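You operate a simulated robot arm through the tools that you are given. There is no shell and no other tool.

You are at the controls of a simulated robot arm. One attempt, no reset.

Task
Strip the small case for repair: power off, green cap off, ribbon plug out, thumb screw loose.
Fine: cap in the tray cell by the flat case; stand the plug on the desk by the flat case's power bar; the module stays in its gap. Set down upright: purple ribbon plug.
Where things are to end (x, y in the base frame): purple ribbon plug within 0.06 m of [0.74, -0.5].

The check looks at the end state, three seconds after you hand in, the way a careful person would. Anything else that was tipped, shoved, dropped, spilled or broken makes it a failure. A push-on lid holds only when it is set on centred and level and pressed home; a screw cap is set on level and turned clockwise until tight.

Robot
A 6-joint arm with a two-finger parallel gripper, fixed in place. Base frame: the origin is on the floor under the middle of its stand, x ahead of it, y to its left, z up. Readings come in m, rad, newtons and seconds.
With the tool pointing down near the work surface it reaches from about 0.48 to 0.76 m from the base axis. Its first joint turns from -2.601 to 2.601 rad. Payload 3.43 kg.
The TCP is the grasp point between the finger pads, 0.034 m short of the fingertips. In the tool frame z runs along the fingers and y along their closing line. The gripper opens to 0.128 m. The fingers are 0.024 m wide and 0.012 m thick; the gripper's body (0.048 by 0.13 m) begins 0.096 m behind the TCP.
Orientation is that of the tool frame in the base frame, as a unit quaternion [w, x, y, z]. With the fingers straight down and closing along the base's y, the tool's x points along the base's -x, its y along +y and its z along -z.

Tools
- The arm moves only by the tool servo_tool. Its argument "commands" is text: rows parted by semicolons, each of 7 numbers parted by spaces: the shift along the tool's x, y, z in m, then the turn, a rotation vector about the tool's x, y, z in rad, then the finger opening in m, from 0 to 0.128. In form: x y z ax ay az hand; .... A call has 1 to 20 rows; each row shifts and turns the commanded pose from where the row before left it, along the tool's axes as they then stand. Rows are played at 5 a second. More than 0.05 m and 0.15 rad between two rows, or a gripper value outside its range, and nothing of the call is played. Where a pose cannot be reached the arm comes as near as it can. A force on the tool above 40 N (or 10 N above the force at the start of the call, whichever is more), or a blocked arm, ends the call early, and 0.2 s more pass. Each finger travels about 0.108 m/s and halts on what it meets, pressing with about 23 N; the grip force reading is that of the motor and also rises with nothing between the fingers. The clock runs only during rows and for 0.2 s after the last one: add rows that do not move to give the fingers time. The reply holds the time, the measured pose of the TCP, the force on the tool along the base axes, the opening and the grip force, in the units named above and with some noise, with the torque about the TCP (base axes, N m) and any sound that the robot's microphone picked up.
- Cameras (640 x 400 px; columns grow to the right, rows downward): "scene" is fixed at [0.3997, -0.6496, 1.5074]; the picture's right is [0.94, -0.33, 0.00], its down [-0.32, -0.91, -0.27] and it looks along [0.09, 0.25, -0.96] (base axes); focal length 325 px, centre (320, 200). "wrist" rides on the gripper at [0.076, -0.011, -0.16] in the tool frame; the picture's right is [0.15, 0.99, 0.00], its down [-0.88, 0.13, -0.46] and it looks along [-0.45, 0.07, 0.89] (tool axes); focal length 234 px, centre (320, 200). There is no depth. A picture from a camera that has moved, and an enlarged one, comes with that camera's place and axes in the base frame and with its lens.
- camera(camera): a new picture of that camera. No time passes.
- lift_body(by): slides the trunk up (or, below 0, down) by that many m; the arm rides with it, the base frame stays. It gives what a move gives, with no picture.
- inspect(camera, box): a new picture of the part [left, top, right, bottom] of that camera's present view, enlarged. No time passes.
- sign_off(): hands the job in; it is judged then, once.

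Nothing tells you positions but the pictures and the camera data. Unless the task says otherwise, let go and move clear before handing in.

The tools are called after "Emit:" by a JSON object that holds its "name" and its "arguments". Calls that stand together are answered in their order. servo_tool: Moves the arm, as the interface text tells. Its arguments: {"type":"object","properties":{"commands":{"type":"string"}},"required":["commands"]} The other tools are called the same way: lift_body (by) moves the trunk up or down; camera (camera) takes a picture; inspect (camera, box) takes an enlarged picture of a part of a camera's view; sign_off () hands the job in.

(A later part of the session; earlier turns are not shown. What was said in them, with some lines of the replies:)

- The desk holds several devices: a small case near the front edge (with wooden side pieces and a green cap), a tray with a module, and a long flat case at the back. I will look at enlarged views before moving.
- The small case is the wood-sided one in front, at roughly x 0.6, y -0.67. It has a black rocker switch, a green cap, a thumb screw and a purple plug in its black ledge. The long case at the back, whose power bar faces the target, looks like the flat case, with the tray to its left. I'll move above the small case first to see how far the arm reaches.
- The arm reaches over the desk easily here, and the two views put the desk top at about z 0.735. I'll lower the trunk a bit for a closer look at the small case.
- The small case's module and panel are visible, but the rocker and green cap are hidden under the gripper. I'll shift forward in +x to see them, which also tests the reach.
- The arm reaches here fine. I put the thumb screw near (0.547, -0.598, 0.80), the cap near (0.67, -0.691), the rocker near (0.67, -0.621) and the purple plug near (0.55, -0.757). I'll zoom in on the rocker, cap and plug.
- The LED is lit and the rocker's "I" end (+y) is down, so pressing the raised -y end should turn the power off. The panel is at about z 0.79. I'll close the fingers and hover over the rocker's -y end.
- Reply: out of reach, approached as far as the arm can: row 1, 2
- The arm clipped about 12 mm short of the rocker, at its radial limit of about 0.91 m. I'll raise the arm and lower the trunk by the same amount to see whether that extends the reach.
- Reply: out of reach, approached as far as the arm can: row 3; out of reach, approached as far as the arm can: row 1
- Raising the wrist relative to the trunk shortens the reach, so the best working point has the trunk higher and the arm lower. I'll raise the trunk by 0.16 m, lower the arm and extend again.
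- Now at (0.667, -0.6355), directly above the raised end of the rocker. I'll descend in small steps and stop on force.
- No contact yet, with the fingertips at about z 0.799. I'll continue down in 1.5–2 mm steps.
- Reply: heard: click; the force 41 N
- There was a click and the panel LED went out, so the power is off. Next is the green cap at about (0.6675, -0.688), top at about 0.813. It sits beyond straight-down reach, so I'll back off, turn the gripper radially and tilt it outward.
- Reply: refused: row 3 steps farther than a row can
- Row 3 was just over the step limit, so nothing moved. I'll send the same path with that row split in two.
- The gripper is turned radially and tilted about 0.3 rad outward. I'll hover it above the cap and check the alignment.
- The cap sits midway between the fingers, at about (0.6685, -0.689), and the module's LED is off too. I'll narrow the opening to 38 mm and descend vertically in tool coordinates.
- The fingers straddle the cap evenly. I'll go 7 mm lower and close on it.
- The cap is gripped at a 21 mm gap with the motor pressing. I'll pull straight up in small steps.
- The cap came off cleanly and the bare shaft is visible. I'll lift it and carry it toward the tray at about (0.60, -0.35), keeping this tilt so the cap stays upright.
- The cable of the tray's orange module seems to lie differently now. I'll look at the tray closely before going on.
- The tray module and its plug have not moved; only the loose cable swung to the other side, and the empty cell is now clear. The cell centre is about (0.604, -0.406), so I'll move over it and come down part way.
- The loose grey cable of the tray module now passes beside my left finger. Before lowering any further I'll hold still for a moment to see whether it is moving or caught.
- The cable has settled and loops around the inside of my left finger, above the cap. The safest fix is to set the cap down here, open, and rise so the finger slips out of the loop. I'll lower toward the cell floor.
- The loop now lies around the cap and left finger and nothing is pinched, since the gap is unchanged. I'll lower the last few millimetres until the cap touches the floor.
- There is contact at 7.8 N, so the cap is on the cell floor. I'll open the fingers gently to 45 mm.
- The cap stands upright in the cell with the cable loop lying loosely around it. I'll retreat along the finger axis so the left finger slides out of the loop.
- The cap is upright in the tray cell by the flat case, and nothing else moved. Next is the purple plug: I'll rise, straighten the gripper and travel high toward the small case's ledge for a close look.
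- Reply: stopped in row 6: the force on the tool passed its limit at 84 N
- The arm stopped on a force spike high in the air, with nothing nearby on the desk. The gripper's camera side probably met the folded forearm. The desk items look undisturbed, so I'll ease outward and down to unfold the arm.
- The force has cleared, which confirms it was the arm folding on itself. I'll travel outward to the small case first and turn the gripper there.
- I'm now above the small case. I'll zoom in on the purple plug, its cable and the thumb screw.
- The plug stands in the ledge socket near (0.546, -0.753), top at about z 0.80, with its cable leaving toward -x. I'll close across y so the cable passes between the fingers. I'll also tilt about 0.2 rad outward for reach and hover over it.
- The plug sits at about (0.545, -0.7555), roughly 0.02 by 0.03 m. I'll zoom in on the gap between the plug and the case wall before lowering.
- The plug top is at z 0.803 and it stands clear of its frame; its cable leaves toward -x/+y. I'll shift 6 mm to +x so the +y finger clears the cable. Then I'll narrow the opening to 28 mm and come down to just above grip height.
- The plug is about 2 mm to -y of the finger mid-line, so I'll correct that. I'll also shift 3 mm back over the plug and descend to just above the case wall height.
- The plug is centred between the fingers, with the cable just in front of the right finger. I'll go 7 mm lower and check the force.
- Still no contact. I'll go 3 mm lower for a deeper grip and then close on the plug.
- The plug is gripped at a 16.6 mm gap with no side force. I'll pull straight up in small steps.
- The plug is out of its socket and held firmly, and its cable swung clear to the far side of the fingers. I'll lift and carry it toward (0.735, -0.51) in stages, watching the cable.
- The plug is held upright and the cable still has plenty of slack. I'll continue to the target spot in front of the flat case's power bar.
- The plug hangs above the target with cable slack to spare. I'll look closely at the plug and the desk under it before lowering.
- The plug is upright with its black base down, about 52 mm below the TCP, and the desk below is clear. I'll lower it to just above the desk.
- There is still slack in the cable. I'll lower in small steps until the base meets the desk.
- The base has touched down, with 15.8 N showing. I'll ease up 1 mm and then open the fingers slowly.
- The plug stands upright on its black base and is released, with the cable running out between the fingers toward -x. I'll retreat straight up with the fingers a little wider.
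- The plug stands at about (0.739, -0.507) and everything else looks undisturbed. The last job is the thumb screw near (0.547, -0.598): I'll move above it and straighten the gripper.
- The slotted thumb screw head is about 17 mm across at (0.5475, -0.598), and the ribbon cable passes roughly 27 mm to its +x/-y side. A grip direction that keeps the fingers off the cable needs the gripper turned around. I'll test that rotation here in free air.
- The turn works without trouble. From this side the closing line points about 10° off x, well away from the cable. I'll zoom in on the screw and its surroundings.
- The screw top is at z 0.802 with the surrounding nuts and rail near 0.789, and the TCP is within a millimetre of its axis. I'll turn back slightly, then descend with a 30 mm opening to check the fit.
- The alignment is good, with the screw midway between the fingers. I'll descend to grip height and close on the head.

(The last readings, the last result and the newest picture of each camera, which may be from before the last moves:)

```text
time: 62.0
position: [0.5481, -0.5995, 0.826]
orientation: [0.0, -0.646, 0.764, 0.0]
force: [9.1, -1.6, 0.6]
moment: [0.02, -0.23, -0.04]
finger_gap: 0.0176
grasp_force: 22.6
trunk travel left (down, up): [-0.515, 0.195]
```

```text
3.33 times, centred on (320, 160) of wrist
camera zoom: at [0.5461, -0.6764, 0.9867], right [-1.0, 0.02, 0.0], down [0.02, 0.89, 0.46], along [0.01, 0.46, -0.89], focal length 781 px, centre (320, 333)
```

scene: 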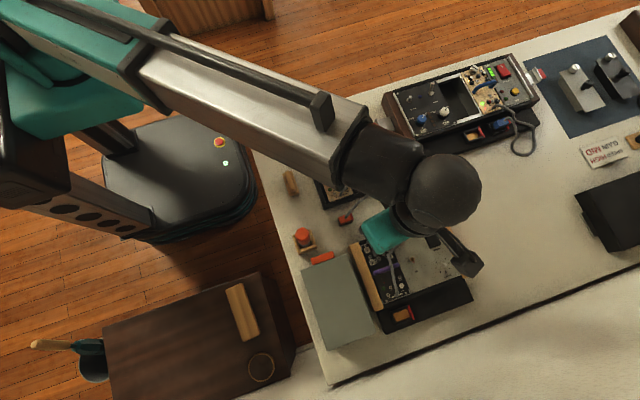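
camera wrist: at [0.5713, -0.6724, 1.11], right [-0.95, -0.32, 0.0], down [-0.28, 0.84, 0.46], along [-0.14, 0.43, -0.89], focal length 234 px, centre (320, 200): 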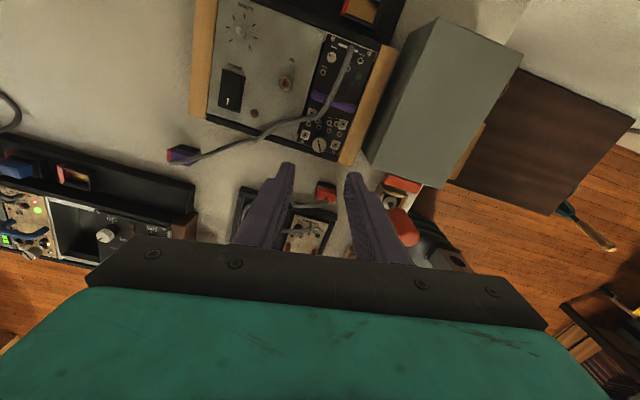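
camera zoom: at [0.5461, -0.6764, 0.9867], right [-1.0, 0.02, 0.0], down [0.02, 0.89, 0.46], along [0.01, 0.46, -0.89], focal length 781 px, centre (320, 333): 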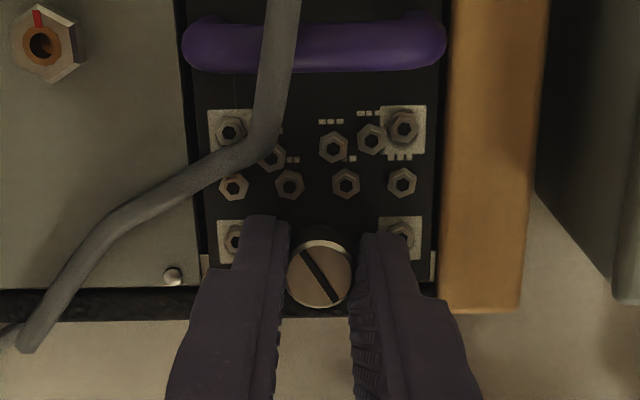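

The head is gripped at 17.6 mm with a slight side force of 9 N. I'll nudge the centre over and begin turning counter-clockwise.

Emit:
{"name": "servo_tool", "arguments": {"commands": "0 -0.0007 0 0 0 0 0.005; 0 0 0 0 0 -0.1 0.005; 0 0 0 0 0 -0.1 0.005; 0 0 0 0 0 -0.1 0.005; 0 0 0 0 0 -0.1 0.005; 0 0 0 0 0 0 0.005"}}

Emit:
{"name": "inspect", "arguments": {"camera": "wrist", "box": [250, 100, 390, 220]}}

```text
time: 63.4
position: [0.5477, -0.5987, 0.8264]
orientation: [0.0, 0.785, -0.62, 0.0]
force: [7.6, -1.8, 11.4]
moment: [-0.04, -0.28, 0.0]
finger_gap: 0.0173
grasp_force: 23.0
trunk travel left (down, up): [-0.515, 0.195]
```

```text
3.33 times, centred on (320, 160) of wrist
camera zoom: at [0.5763, -0.6707, 0.9867], right [-0.93, -0.37, 0.0], down [-0.33, 0.83, 0.46], along [-0.17, 0.42, -0.89], focal length 781 px, centre (320, 333)
```

zoom: 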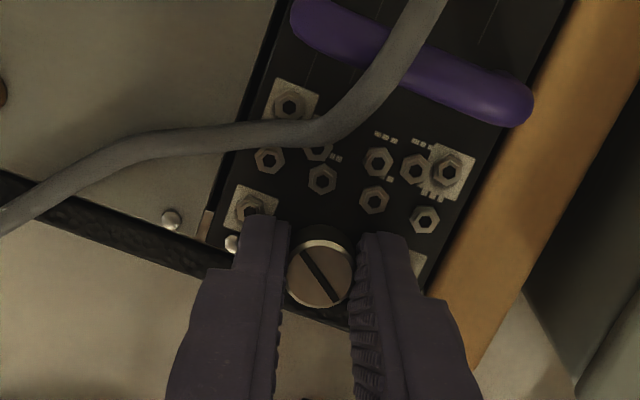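

The slot turned with the gripper, so the screw is rotating, and the upward force means it is backing out. I'll continue counter-clockwise, rising slightly to follow it.

Emit:
{"name": "servo_tool", "arguments": {"commands": "0 0 -0.0006 0 0 -0.12 0.005; 0 0 -0.0003 0 0 -0.12 0.005; 0 0 -0.0003 0 0 -0.12 0.005; 0 0 -0.0003 0 0 -0.12 0.005; 0 0 -0.0003 0 0 -0.12 0.005; 0 0 -0.0003 0 0 -0.12 0.005; 0 0 0 0 0 0 0.005"}}

Emit:
{"name": "inspect", "arguments": {"camera": "wrist", "box": [250, 100, 390, 220]}}

```text
time: 65.0
position: [0.5504, -0.5972, 0.8266]
orientation: [0.006, 0.878, -0.478, -0.004]
force: [-26.5, -23.8, 1.7]
moment: [-0.76, 0.59, -0.03]
finger_gap: 0.0176
grasp_force: 23.0
out of reach, approached as far as the arm can: row 3, 4, 5, 6
trunk travel left (down, up): [-0.515, 0.195]
```

```text
3.33 times, centred on (320, 160) of wrist
camera zoom: at [0.6032, -0.6532, 0.9862], right [-0.75, -0.66, 0.01], down [-0.58, 0.67, 0.46], along [-0.31, 0.34, -0.89], focal length 781 px, centre (320, 333)
```

zoom: 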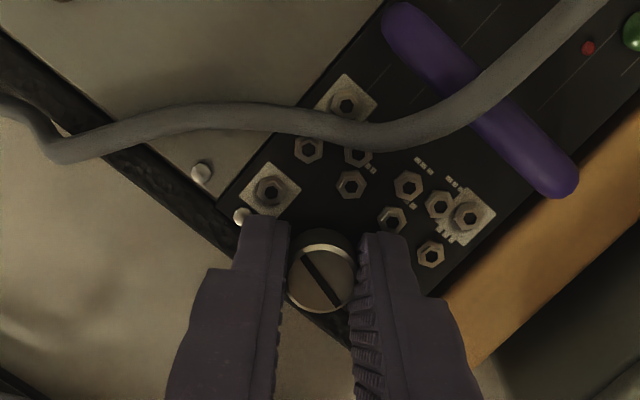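

The screw has turned about 0.75 rad, and then the wrist joint reached its limit and the tool got dragged slightly sideways. I'll release, lift clear and rewind the wrist for a full new stroke.

Emit:
{"name": "servo_tool", "arguments": {"commands": "0 0 0 0 0 0 0.02; 0 0 0 0 0 0 0.03; 0 0 -0.01 0 0 0 0.03; 0 0 -0.02 0 0 0 0.03; 0 0 0 0 0 0.1 0.03; 0 0 0 0 0 0 0.03"}}

Emit:
{"name": "inspect", "arguments": {"camera": "wrist", "box": [250, 100, 390, 220]}}

```text
time: 66.4
position: [0.5564, -0.5929, 0.8575]
orientation: [0.0, 0.854, -0.52, -0.001]
force: [-0.4, -0.2, 0.4]
moment: [0.02, 0.01, 0.01]
finger_gap: 0.0299
grasp_force: 0.0
trunk travel left (down, up): [-0.515, 0.195]
```

```text
3.33 times, centred on (320, 160) of wrist
camera zoom: at [0.6017, -0.6542, 1.0173], right [-0.81, -0.58, 0.0], down [-0.52, 0.72, 0.46], along [-0.27, 0.37, -0.89], focal length 781 px, centre (320, 333)
```

zoom: 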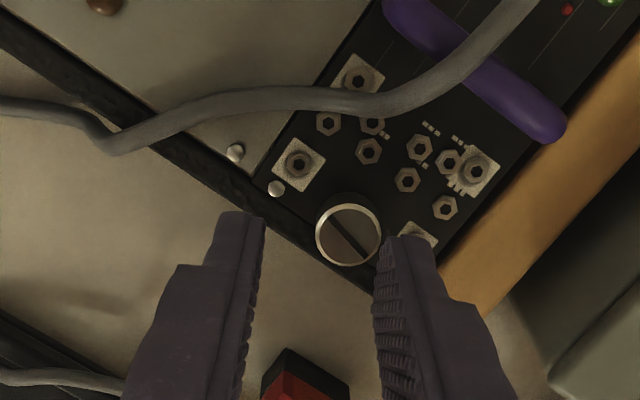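

The head is intact and slightly turned. I'll rewind about 2.5 rad and re-centre over the screw.

Emit:
{"name": "servo_tool", "arguments": {"commands": "0 0 0 0 0 0.147 0.03; 0 0 0 0 0 0.147 0.03; 0 0 0 0 0 0.147 0.03; 0 0 0 0 0 0.147 0.03; 0 0 0 0 0 0.147 0.03; 0 0 0 0 0 0.147 0.03; 0 0 0 0 0 0.147 0.03; 0 0 0 0 0 0.147 0.03; 0 0 0 0 0 0.147 0.03; 0 0 0 0 0 0.147 0.03; 0 0 0 0 0 0.147 0.03; 0 0 0 0 0 0.147 0.03; 0 0 0 0 0 0.147 0.03; 0 0 0 0 0 0.147 0.03; 0 0 0 0 0 0.147 0.03; 0 0 0 0 0 0.147 0.03; 0 0 0 0 0 0 0.03"}}

Emit:
{"name": "inspect", "arguments": {"camera": "wrist", "box": [250, 80, 390, 220]}}

Emit:
{"name": "camera", "arguments": {"camera": "scene"}}

```text
time: 70.0
position: [0.5559, -0.5925, 0.8584]
orientation: [-0.002, 0.152, 0.988, -0.001]
force: [0.7, 0.3, -0.6]
moment: [0.0, 0.0, 0.05]
finger_gap: 0.0299
grasp_force: 0.0
trunk travel left (down, up): [-0.515, 0.195]
```

```text
2.86 times, centred on (320, 150) of wrist
camera zoom: at [0.4808, -0.5801, 1.0181], right [0.16, 0.99, 0.0], down [0.88, -0.14, 0.45], along [0.45, -0.07, -0.89], focal length 669 px, centre (320, 343)
```

zoom: 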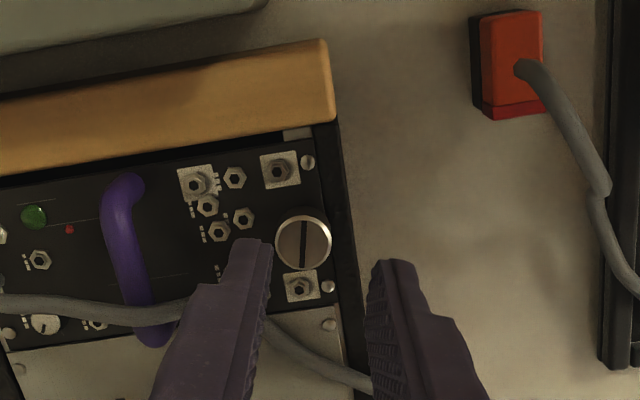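

```text
taken
```

scene: 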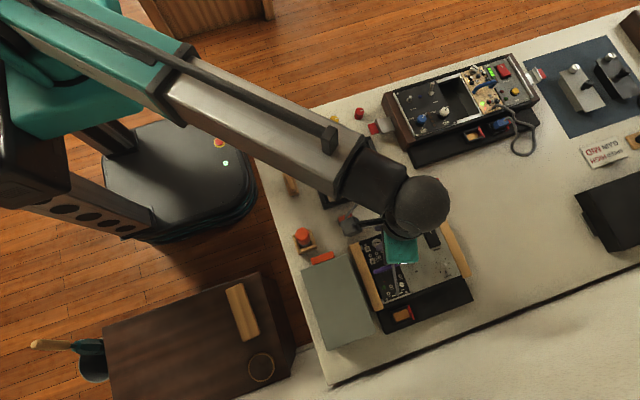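

I'm rewound, with the screw about 4 mm and -6 mm off in tool x and y. I'll re-centre, descend and take a fresh grip.

Emit:
{"name": "servo_tool", "arguments": {"commands": "0.0043 -0.0063 0 0 0 0 0.03; 0 0 0.012 0 0 0 0.03; 0 0 0 0 0 0 0.03"}}

Emit:
{"name": "inspect", "arguments": {"camera": "wrist", "box": [250, 80, 390, 220]}}

```text
time: 70.8
position: [0.5501, -0.5972, 0.8464]
orientation: [-0.001, 0.151, 0.989, -0.002]
force: [-0.5, 0.4, 0.8]
moment: [-0.04, 0.0, 0.0]
finger_gap: 0.0302
grasp_force: 0.1
trunk travel left (down, up): [-0.515, 0.195]
```

```text
2.86 times, centred on (320, 150) of wrist
camera zoom: at [0.4748, -0.5855, 1.0056], right [0.16, 0.99, 0.0], down [0.88, -0.14, 0.45], along [0.45, -0.07, -0.89], focal length 669 px, centre (320, 343)
```

zoom: 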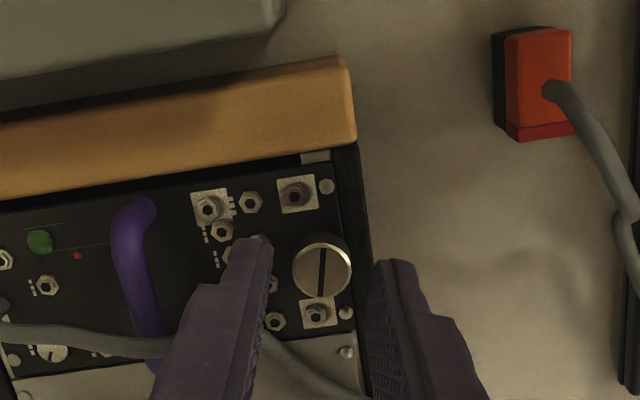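

The head is centred between the fingers. I'll descend, close and start the second stroke.

Emit:
{"name": "servo_tool", "arguments": {"commands": "0 0 0.01 0 0 0 0.03; 0 0 0.0085 0 0 0 0.03; 0 0 0 0 0 0 0.03; 0 0 0 0 0 0 0.018; 0 0 0 0 0 0 0.008; 0 0 0 0 0 0 0.005; 0 0 -0.0002 0 0 -0.12 0.005; 0 0 -0.0002 0 0 -0.12 0.005; 0 0 -0.0002 0 0 -0.12 0.005; 0 0 -0.0002 0 0 -0.12 0.005; 0 0 0 0 0 0 0.005"}}

Emit:
{"name": "inspect", "arguments": {"camera": "wrist", "box": [250, 80, 390, 220]}}

```text
time: 73.2
position: [0.5504, -0.5982, 0.8287]
orientation: [-0.002, -0.089, 0.996, -0.001]
force: [0.8, 0.3, 0.3]
moment: [0.08, 0.0, 0.0]
finger_gap: 0.0174
grasp_force: 23.5
trunk travel left (down, up): [-0.515, 0.195]
```

```text
2.86 times, centred on (320, 150) of wrist
camera zoom: at [0.4778, -0.6221, 0.9884], right [-0.32, 0.95, 0.0], down [0.84, 0.29, 0.45], along [0.43, 0.14, -0.89], focal length 669 px, centre (320, 343)
```

zoom: 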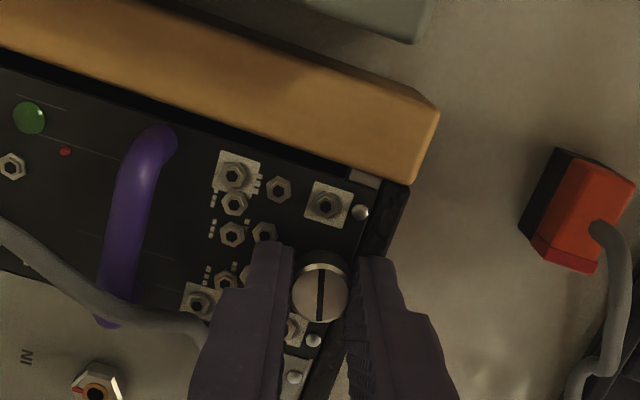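

The screw turns with the gripper and the forces are tiny. I'll continue counter-clockwise to near the joint limit.

Emit:
{"name": "servo_tool", "arguments": {"commands": "0 0 -0.0002 0 0 -0.13 0.005; 0 0 -0.0002 0 0 -0.13 0.005; 0 0 -0.0002 0 0 -0.13 0.005; 0 0 -0.0002 0 0 -0.13 0.005; 0 0 -0.0002 0 0 -0.13 0.005; 0 0 -0.0002 0 0 -0.13 0.005; 0 0 -0.0002 0 0 -0.13 0.005; 0 0 0 0 0 0 0.005"}}

Emit:
{"name": "inspect", "arguments": {"camera": "wrist", "box": [250, 80, 390, 220]}}

Emit:
{"name": "inspect", "arguments": {"camera": "scene", "box": [340, 130, 520, 340]}}

```text
time: 75.0
position: [0.5503, -0.5967, 0.829]
orientation: [-0.002, -0.519, 0.855, 0.0]
force: [-0.1, -0.2, -1.9]
moment: [0.11, 0.01, 0.02]
finger_gap: 0.0174
grasp_force: 22.6
trunk travel left (down, up): [-0.515, 0.195]
```

```text
2.86 times, centred on (320, 150) of wrist
camera zoom: at [0.5254, -0.6695, 0.9897], right [-0.94, 0.33, 0.0], down [0.29, 0.84, 0.45], along [0.15, 0.43, -0.89], focal length 669 px, centre (320, 343)
```

zoom: 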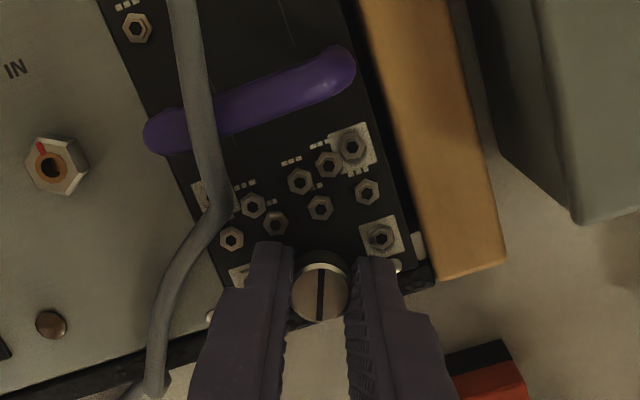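

```text
1.90 times, centred on (430, 235) of scene
camera zoom: at [0.3997, -0.6496, 1.5074], right [0.94, -0.33, 0.0], down [-0.32, -0.91, -0.27], along [0.09, 0.25, -0.96], focal length 619 px, centre (110, 133)
```

zoom: 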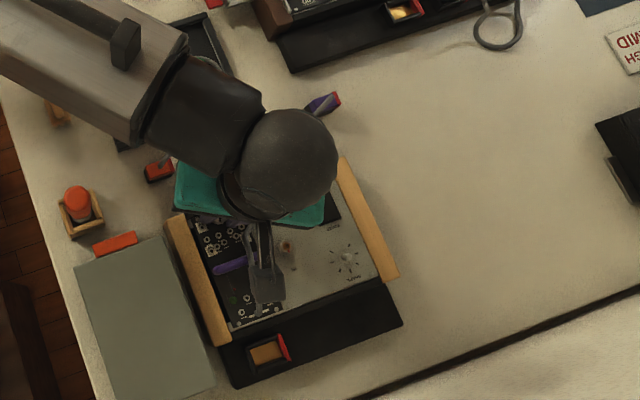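

About 2.1 rad are unscrewed so far. I'll finish this stroke to about ψ -2.05.

Emit:
{"name": "servo_tool", "arguments": {"commands": "0 0 -0.0001 0 0 -0.135 0.005; 0 0 -0.0001 0 0 -0.135 0.005; 0 0 -0.0001 0 0 -0.135 0.005; 0 0 -0.0001 0 0 -0.135 0.005; 0 0 -0.0001 0 0 -0.135 0.005; 0 0 -0.0001 0 0 -0.135 0.005; 0 0 -0.0001 0 0 -0.12 0.005; 0 0 0 0 0 0 0.005"}}

Emit:
{"name": "inspect", "arguments": {"camera": "wrist", "box": [250, 80, 390, 220]}}

```text
time: 76.8
position: [0.551, -0.597, 0.8302]
orientation: [0.002, 0.847, -0.532, -0.002]
force: [-1.1, -0.1, -0.4]
moment: [0.05, 0.04, -0.05]
finger_gap: 0.0176
grasp_force: 23.3
trunk travel left (down, up): [-0.515, 0.195]
```

```text
2.86 times, centred on (320, 150) of wrist
camera zoom: at [0.5933, -0.6608, 0.9906], right [-0.83, -0.56, 0.0], down [-0.5, 0.74, 0.46], along [-0.26, 0.38, -0.89], focal length 669 px, centre (320, 343)
```

zoom: 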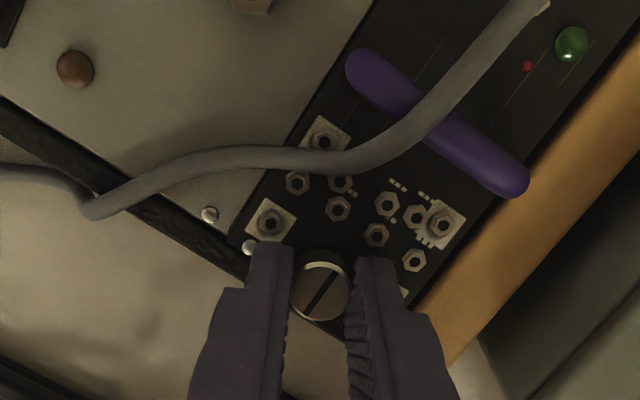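

The slot has turned about 2.6 rad in total. In the last part the fingers slipped around the head, which suggests the screw reached its loose stop. I'll release, lift, rewind and check with one more grip.

Emit:
{"name": "servo_tool", "arguments": {"commands": "0 0 0 0 0 0 0.02; 0 0 0 0 0 0 0.03; 0 0 -0.01 0 0 0 0.03; 0 0 -0.012 0 0 0 0.03; 0 0 0 0 0 0.145 0.03; 0 0 0 0 0 0.145 0.03; 0 0 0 0 0 0.145 0.03; 0 0 0 0 0 0.145 0.03; 0 0 0 0 0 0.145 0.03; 0 0 0 0 0 0.145 0.03; 0 0 0 0 0 0.145 0.03; 0 0 0 0 0 0.145 0.03; 0 0 0 0 0 0.145 0.03; 0 0 0 0 0 0 0.03"}}

Emit:
{"name": "inspect", "arguments": {"camera": "wrist", "box": [250, 80, 390, 220]}}

```text
time: 79.8
position: [0.5507, -0.5972, 0.8523]
orientation: [-0.002, -0.348, 0.937, -0.001]
force: [-0.6, 0.1, 0.3]
moment: [0.02, -0.02, 0.02]
finger_gap: 0.03
grasp_force: 0.0
trunk travel left (down, up): [-0.515, 0.195]
```

```text
2.86 times, centred on (320, 150) of wrist
camera zoom: at [0.5006, -0.6547, 1.0122], right [-0.76, 0.66, 0.0], down [0.58, 0.67, 0.45], along [0.3, 0.34, -0.89], focal length 669 px, centre (320, 343)
```

zoom: 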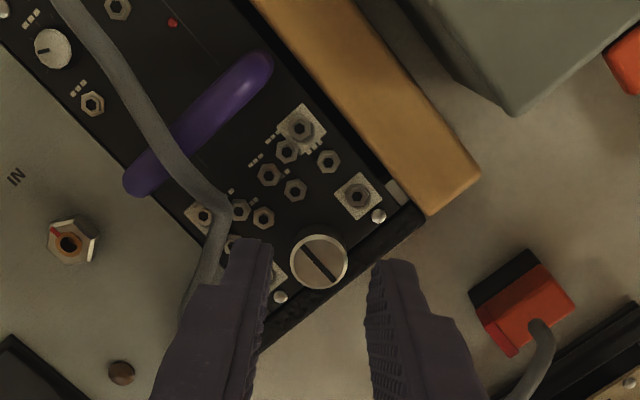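

The slot now points along y, about 148° from where it began. I'll grip once more and try turning another 0.9 rad to see whether it still moves.

Emit:
{"name": "servo_tool", "arguments": {"commands": "0.0003 0 0.012 0 0 0 0.03; 0 0 0.0105 0 0 0 0.03; 0 0 0 0 0 0 0.018; 0 0 0 0 0 0 0.008; 0 0 0 0 0 0 0.005; 0 0 0 0 0 -0.13 0.005; 0 0 0 0 0 -0.13 0.005; 0 0 0 0 0 -0.13 0.005; 0 0 0 0 0 0 0.005"}}

Emit:
{"name": "inspect", "arguments": {"camera": "wrist", "box": [250, 80, 390, 220]}}

```text
time: 81.8
position: [0.5504, -0.5976, 0.8296]
orientation: [-0.002, -0.524, 0.851, 0.0]
force: [0.6, 0.8, -0.1]
moment: [-0.07, 0.0, -0.04]
finger_gap: 0.0174
grasp_force: 22.9
trunk travel left (down, up): [-0.515, 0.195]
```

```text
2.86 times, centred on (320, 150) of wrist
camera zoom: at [0.5267, -0.6702, 0.9898], right [-0.95, 0.32, 0.0], down [0.28, 0.85, 0.45], along [0.14, 0.43, -0.89], focal length 669 px, centre (320, 343)
```

zoom: 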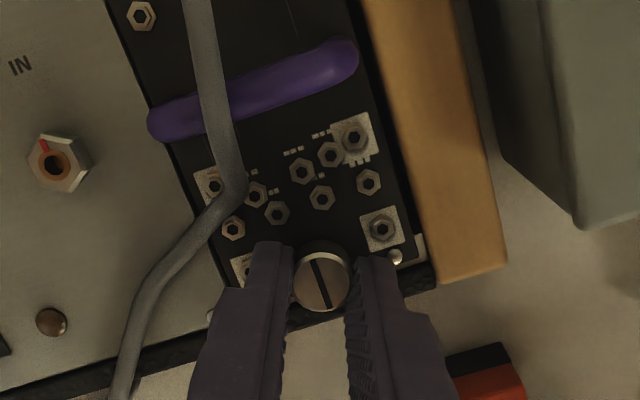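

The slot did not move this time, so the screw is at the end of its travel in the loosening direction and is fully loose. I'll release it and lift straight off.

Emit:
{"name": "servo_tool", "arguments": {"commands": "0 0 0 0 0 0 0.02; 0 0 0 0 0 0 0.03; 0 0 0 0 0 0 0.03; 0 0 -0.01 0 0 0 0.03; 0 0 -0.02 0 0 0 0.03; 0 0 -0.03 0 0 0 0.03; 0 0 -0.03 0 0 0 0.03; 0 0 0 0 0 0 0.03"}}

Emit:
{"name": "inspect", "arguments": {"camera": "wrist", "box": [220, 60, 420, 220]}}

Emit:
{"name": "camera", "arguments": {"camera": "scene"}}

```text
time: 83.6
position: [0.5511, -0.5963, 0.9198]
orientation: [-0.002, -0.523, 0.852, 0.0]
force: [0.2, -0.3, -0.4]
moment: [0.01, 0.0, -0.02]
finger_gap: 0.03
grasp_force: 0.1
trunk travel left (down, up): [-0.515, 0.195]
```

```text
2.50 times, centred on (320, 140) of wrist
camera zoom: at [0.5262, -0.6691, 1.0803], right [-0.95, 0.32, 0.0], down [0.28, 0.84, 0.45], along [0.14, 0.43, -0.89], focal length 585 px, centre (320, 350)
```

zoom: 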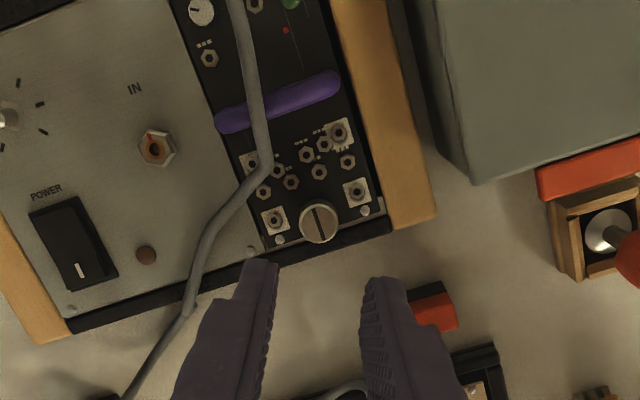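

```text
taken
```

scene: 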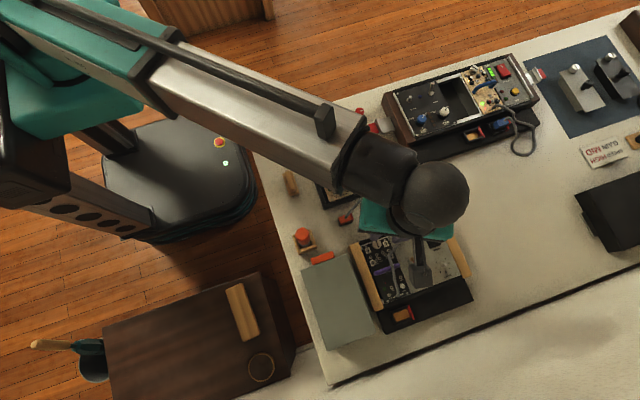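

The screw is released, the rocker is off and the module is in place. I'll raise the trunk, move the arm back off the desk and check everything with the scene camera.

Emit:
{"name": "lift_body", "arguments": {"by": 0.12}}

Emit:
{"name": "servo_tool", "arguments": {"commands": "0 0 0 0 0 0.145 0.03; 0 0 0 0 0 0.145 0.03; 0 0 0 0 0 0.145 0.03; 0 0 0 0 0 0.145 0.03; 0 0 0 0 0 0.145 0.03; 0 0 0 0 0 0.145 0.03; 0 0 0 0 0 0.145 0.03; 0 0 0 0 0 0.088 0.03; 0.03 0.01 -0.005 0 0 0 0.03; 0.04 0.01 -0.005 0 0 0 0.03; 0.04 0.01 -0.005 0 0 0 0.03; 0.04 0.01 -0.005 0 0 0 0.03; 0.04 0.01 -0.005 0 0 0 0.03; 0.04 0.01 -0.005 0 0 0 0.03; 0.04 0.01 -0.005 0 0 0 0.03; 0 0 0 0 0 0 0.03"}}

Emit:
{"name": "camera", "arguments": {"camera": "scene"}}

```text
time: 85.1
position: [0.5501, -0.5971, 1.0401]
orientation: [-0.001, -0.523, 0.852, 0.0]
force: [0.3, -0.2, 1.1]
moment: [0.01, -0.02, -0.01]
finger_gap: 0.03
grasp_force: 0.0
trunk travel left (down, up): [-0.635, 0.075]
```

```text
time: 88.5
position: [0.2816, -0.5266, 1.0765]
orientation: [-0.003, 0.001, 1.0, -0.001]
force: [1.1, -1.2, -0.5]
moment: [0.01, -0.01, -0.02]
finger_gap: 0.0298
grasp_force: 0.0
trunk travel left (down, up): [-0.635, 0.075]
```

```text
taken
```

scene: 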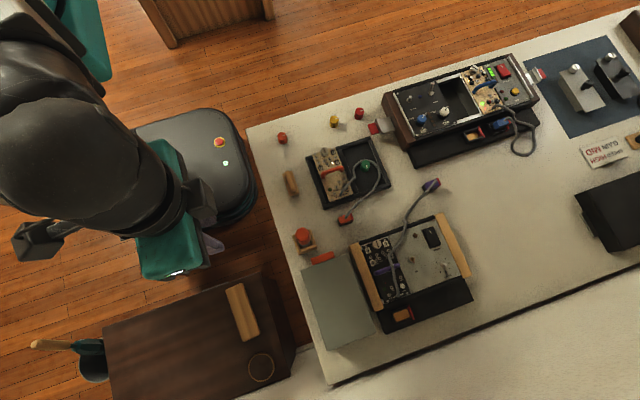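

The desk is fully in view now. I'll zoom in to check the screw, switch, plug, cap, and their neighbours.

Emit:
{"name": "inspect", "arguments": {"camera": "scene", "box": [340, 200, 480, 340]}}

Emit:
{"name": "inspect", "arguments": {"camera": "scene", "box": [380, 130, 480, 230]}}

Emit:
{"name": "inspect", "arguments": {"camera": "scene", "box": [270, 100, 410, 260]}}

Emit:
{"name": "inspect", "arguments": {"camera": "scene", "box": [360, 230, 410, 280]}}

```text
2.86 times, centred on (410, 270) of scene
camera zoom: at [0.3997, -0.6496, 1.5074], right [0.94, -0.33, 0.0], down [-0.32, -0.91, -0.27], along [0.09, 0.25, -0.96], focal length 929 px, centre (63, 0)
```

zoom: 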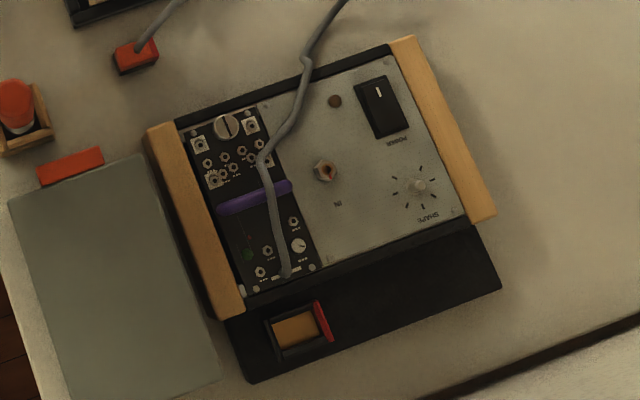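

```text
4.00 times, centred on (430, 180) of scene
camera zoom: at [0.3997, -0.6496, 1.5074], right [0.94, -0.33, 0.0], down [-0.32, -0.91, -0.27], along [0.09, 0.25, -0.96], focal length 1301 px, centre (-120, 280)
```

zoom: 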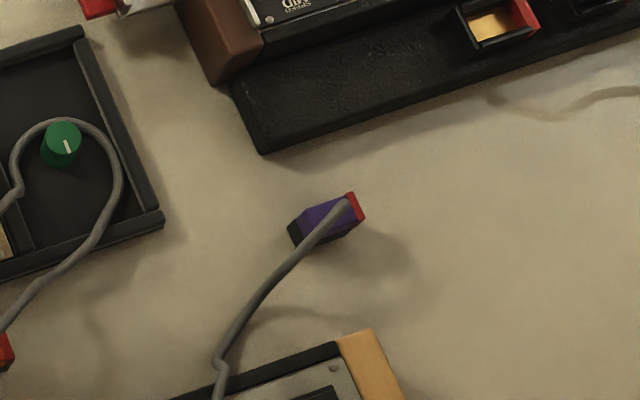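

```text
2.50 times, centred on (340, 180) of scene
camera zoom: at [0.3997, -0.6496, 1.5074], right [0.94, -0.33, 0.0], down [-0.32, -0.91, -0.27], along [0.09, 0.25, -0.96], focal length 813 px, centre (270, 250)
```

zoom: 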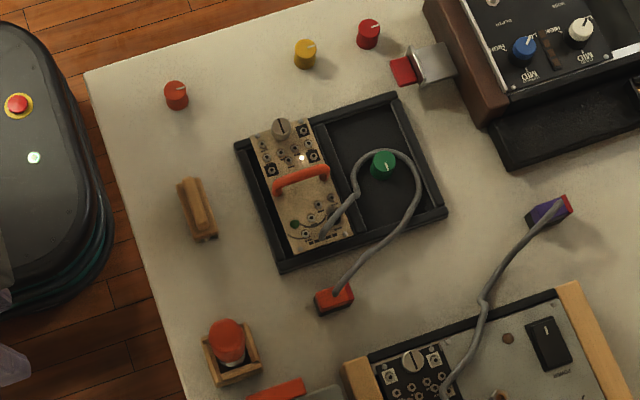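

```text
8.00 times, centred on (385, 255) of scene
camera zoom: at [0.3997, -0.6496, 1.5074], right [0.94, -0.33, 0.0], down [-0.32, -0.91, -0.27], along [0.09, 0.25, -0.96], focal length 2602 px, centre (-200, -240)
```

zoom: 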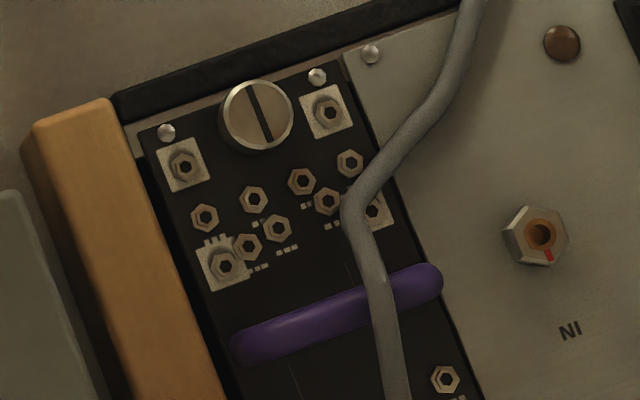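

Every item checks out in the final views:
- **Power:** the rocker is off and both LEDs are dark.
- **Green cap:** it stands in the tray cell beside the flat case.
- **Purple plug:** it stands upright at about (0.74, -0.51), by the flat case's power bar.
- **Thumb screw:** it is turned to its loose stop, and the module is still in its gap.

Nothing else on the desk has moved and the arm is clear, so I'm handing in.

Emit:
{"name": "sign_off", "arguments": {}}

```text
The job is handed in.
```

The small case is stripped for repair and handed in; I haven't seen the check's verdict.

- **Power:** the rocker clicked over, and the LEDs on the panel and the module went dark.
- **Green cap:** it stands upright in the empty tray cell next to the flat case. The loose cable of the tray's own module now lies in a loop around it.
- **Purple ribbon plug:** it stands upright on its black base at about (0.74, -0.51). That is roughly 1 cm from the target and in front of the flat case's power bar.
- **Thumb screw:** I turned it about 150° counter-clockwise, until it stopped turning. I took that as its loose stop. The module is still in its gap, and the plug's cable now runs across it and the panel.

While I placed the cap, the tray module's cable caught around one finger and slid free. The arm also bumped into itself once in mid-air, away from the desk. In the last pictures nothing else on the desk had moved, and the arm is back off the desk with the gripper empty.
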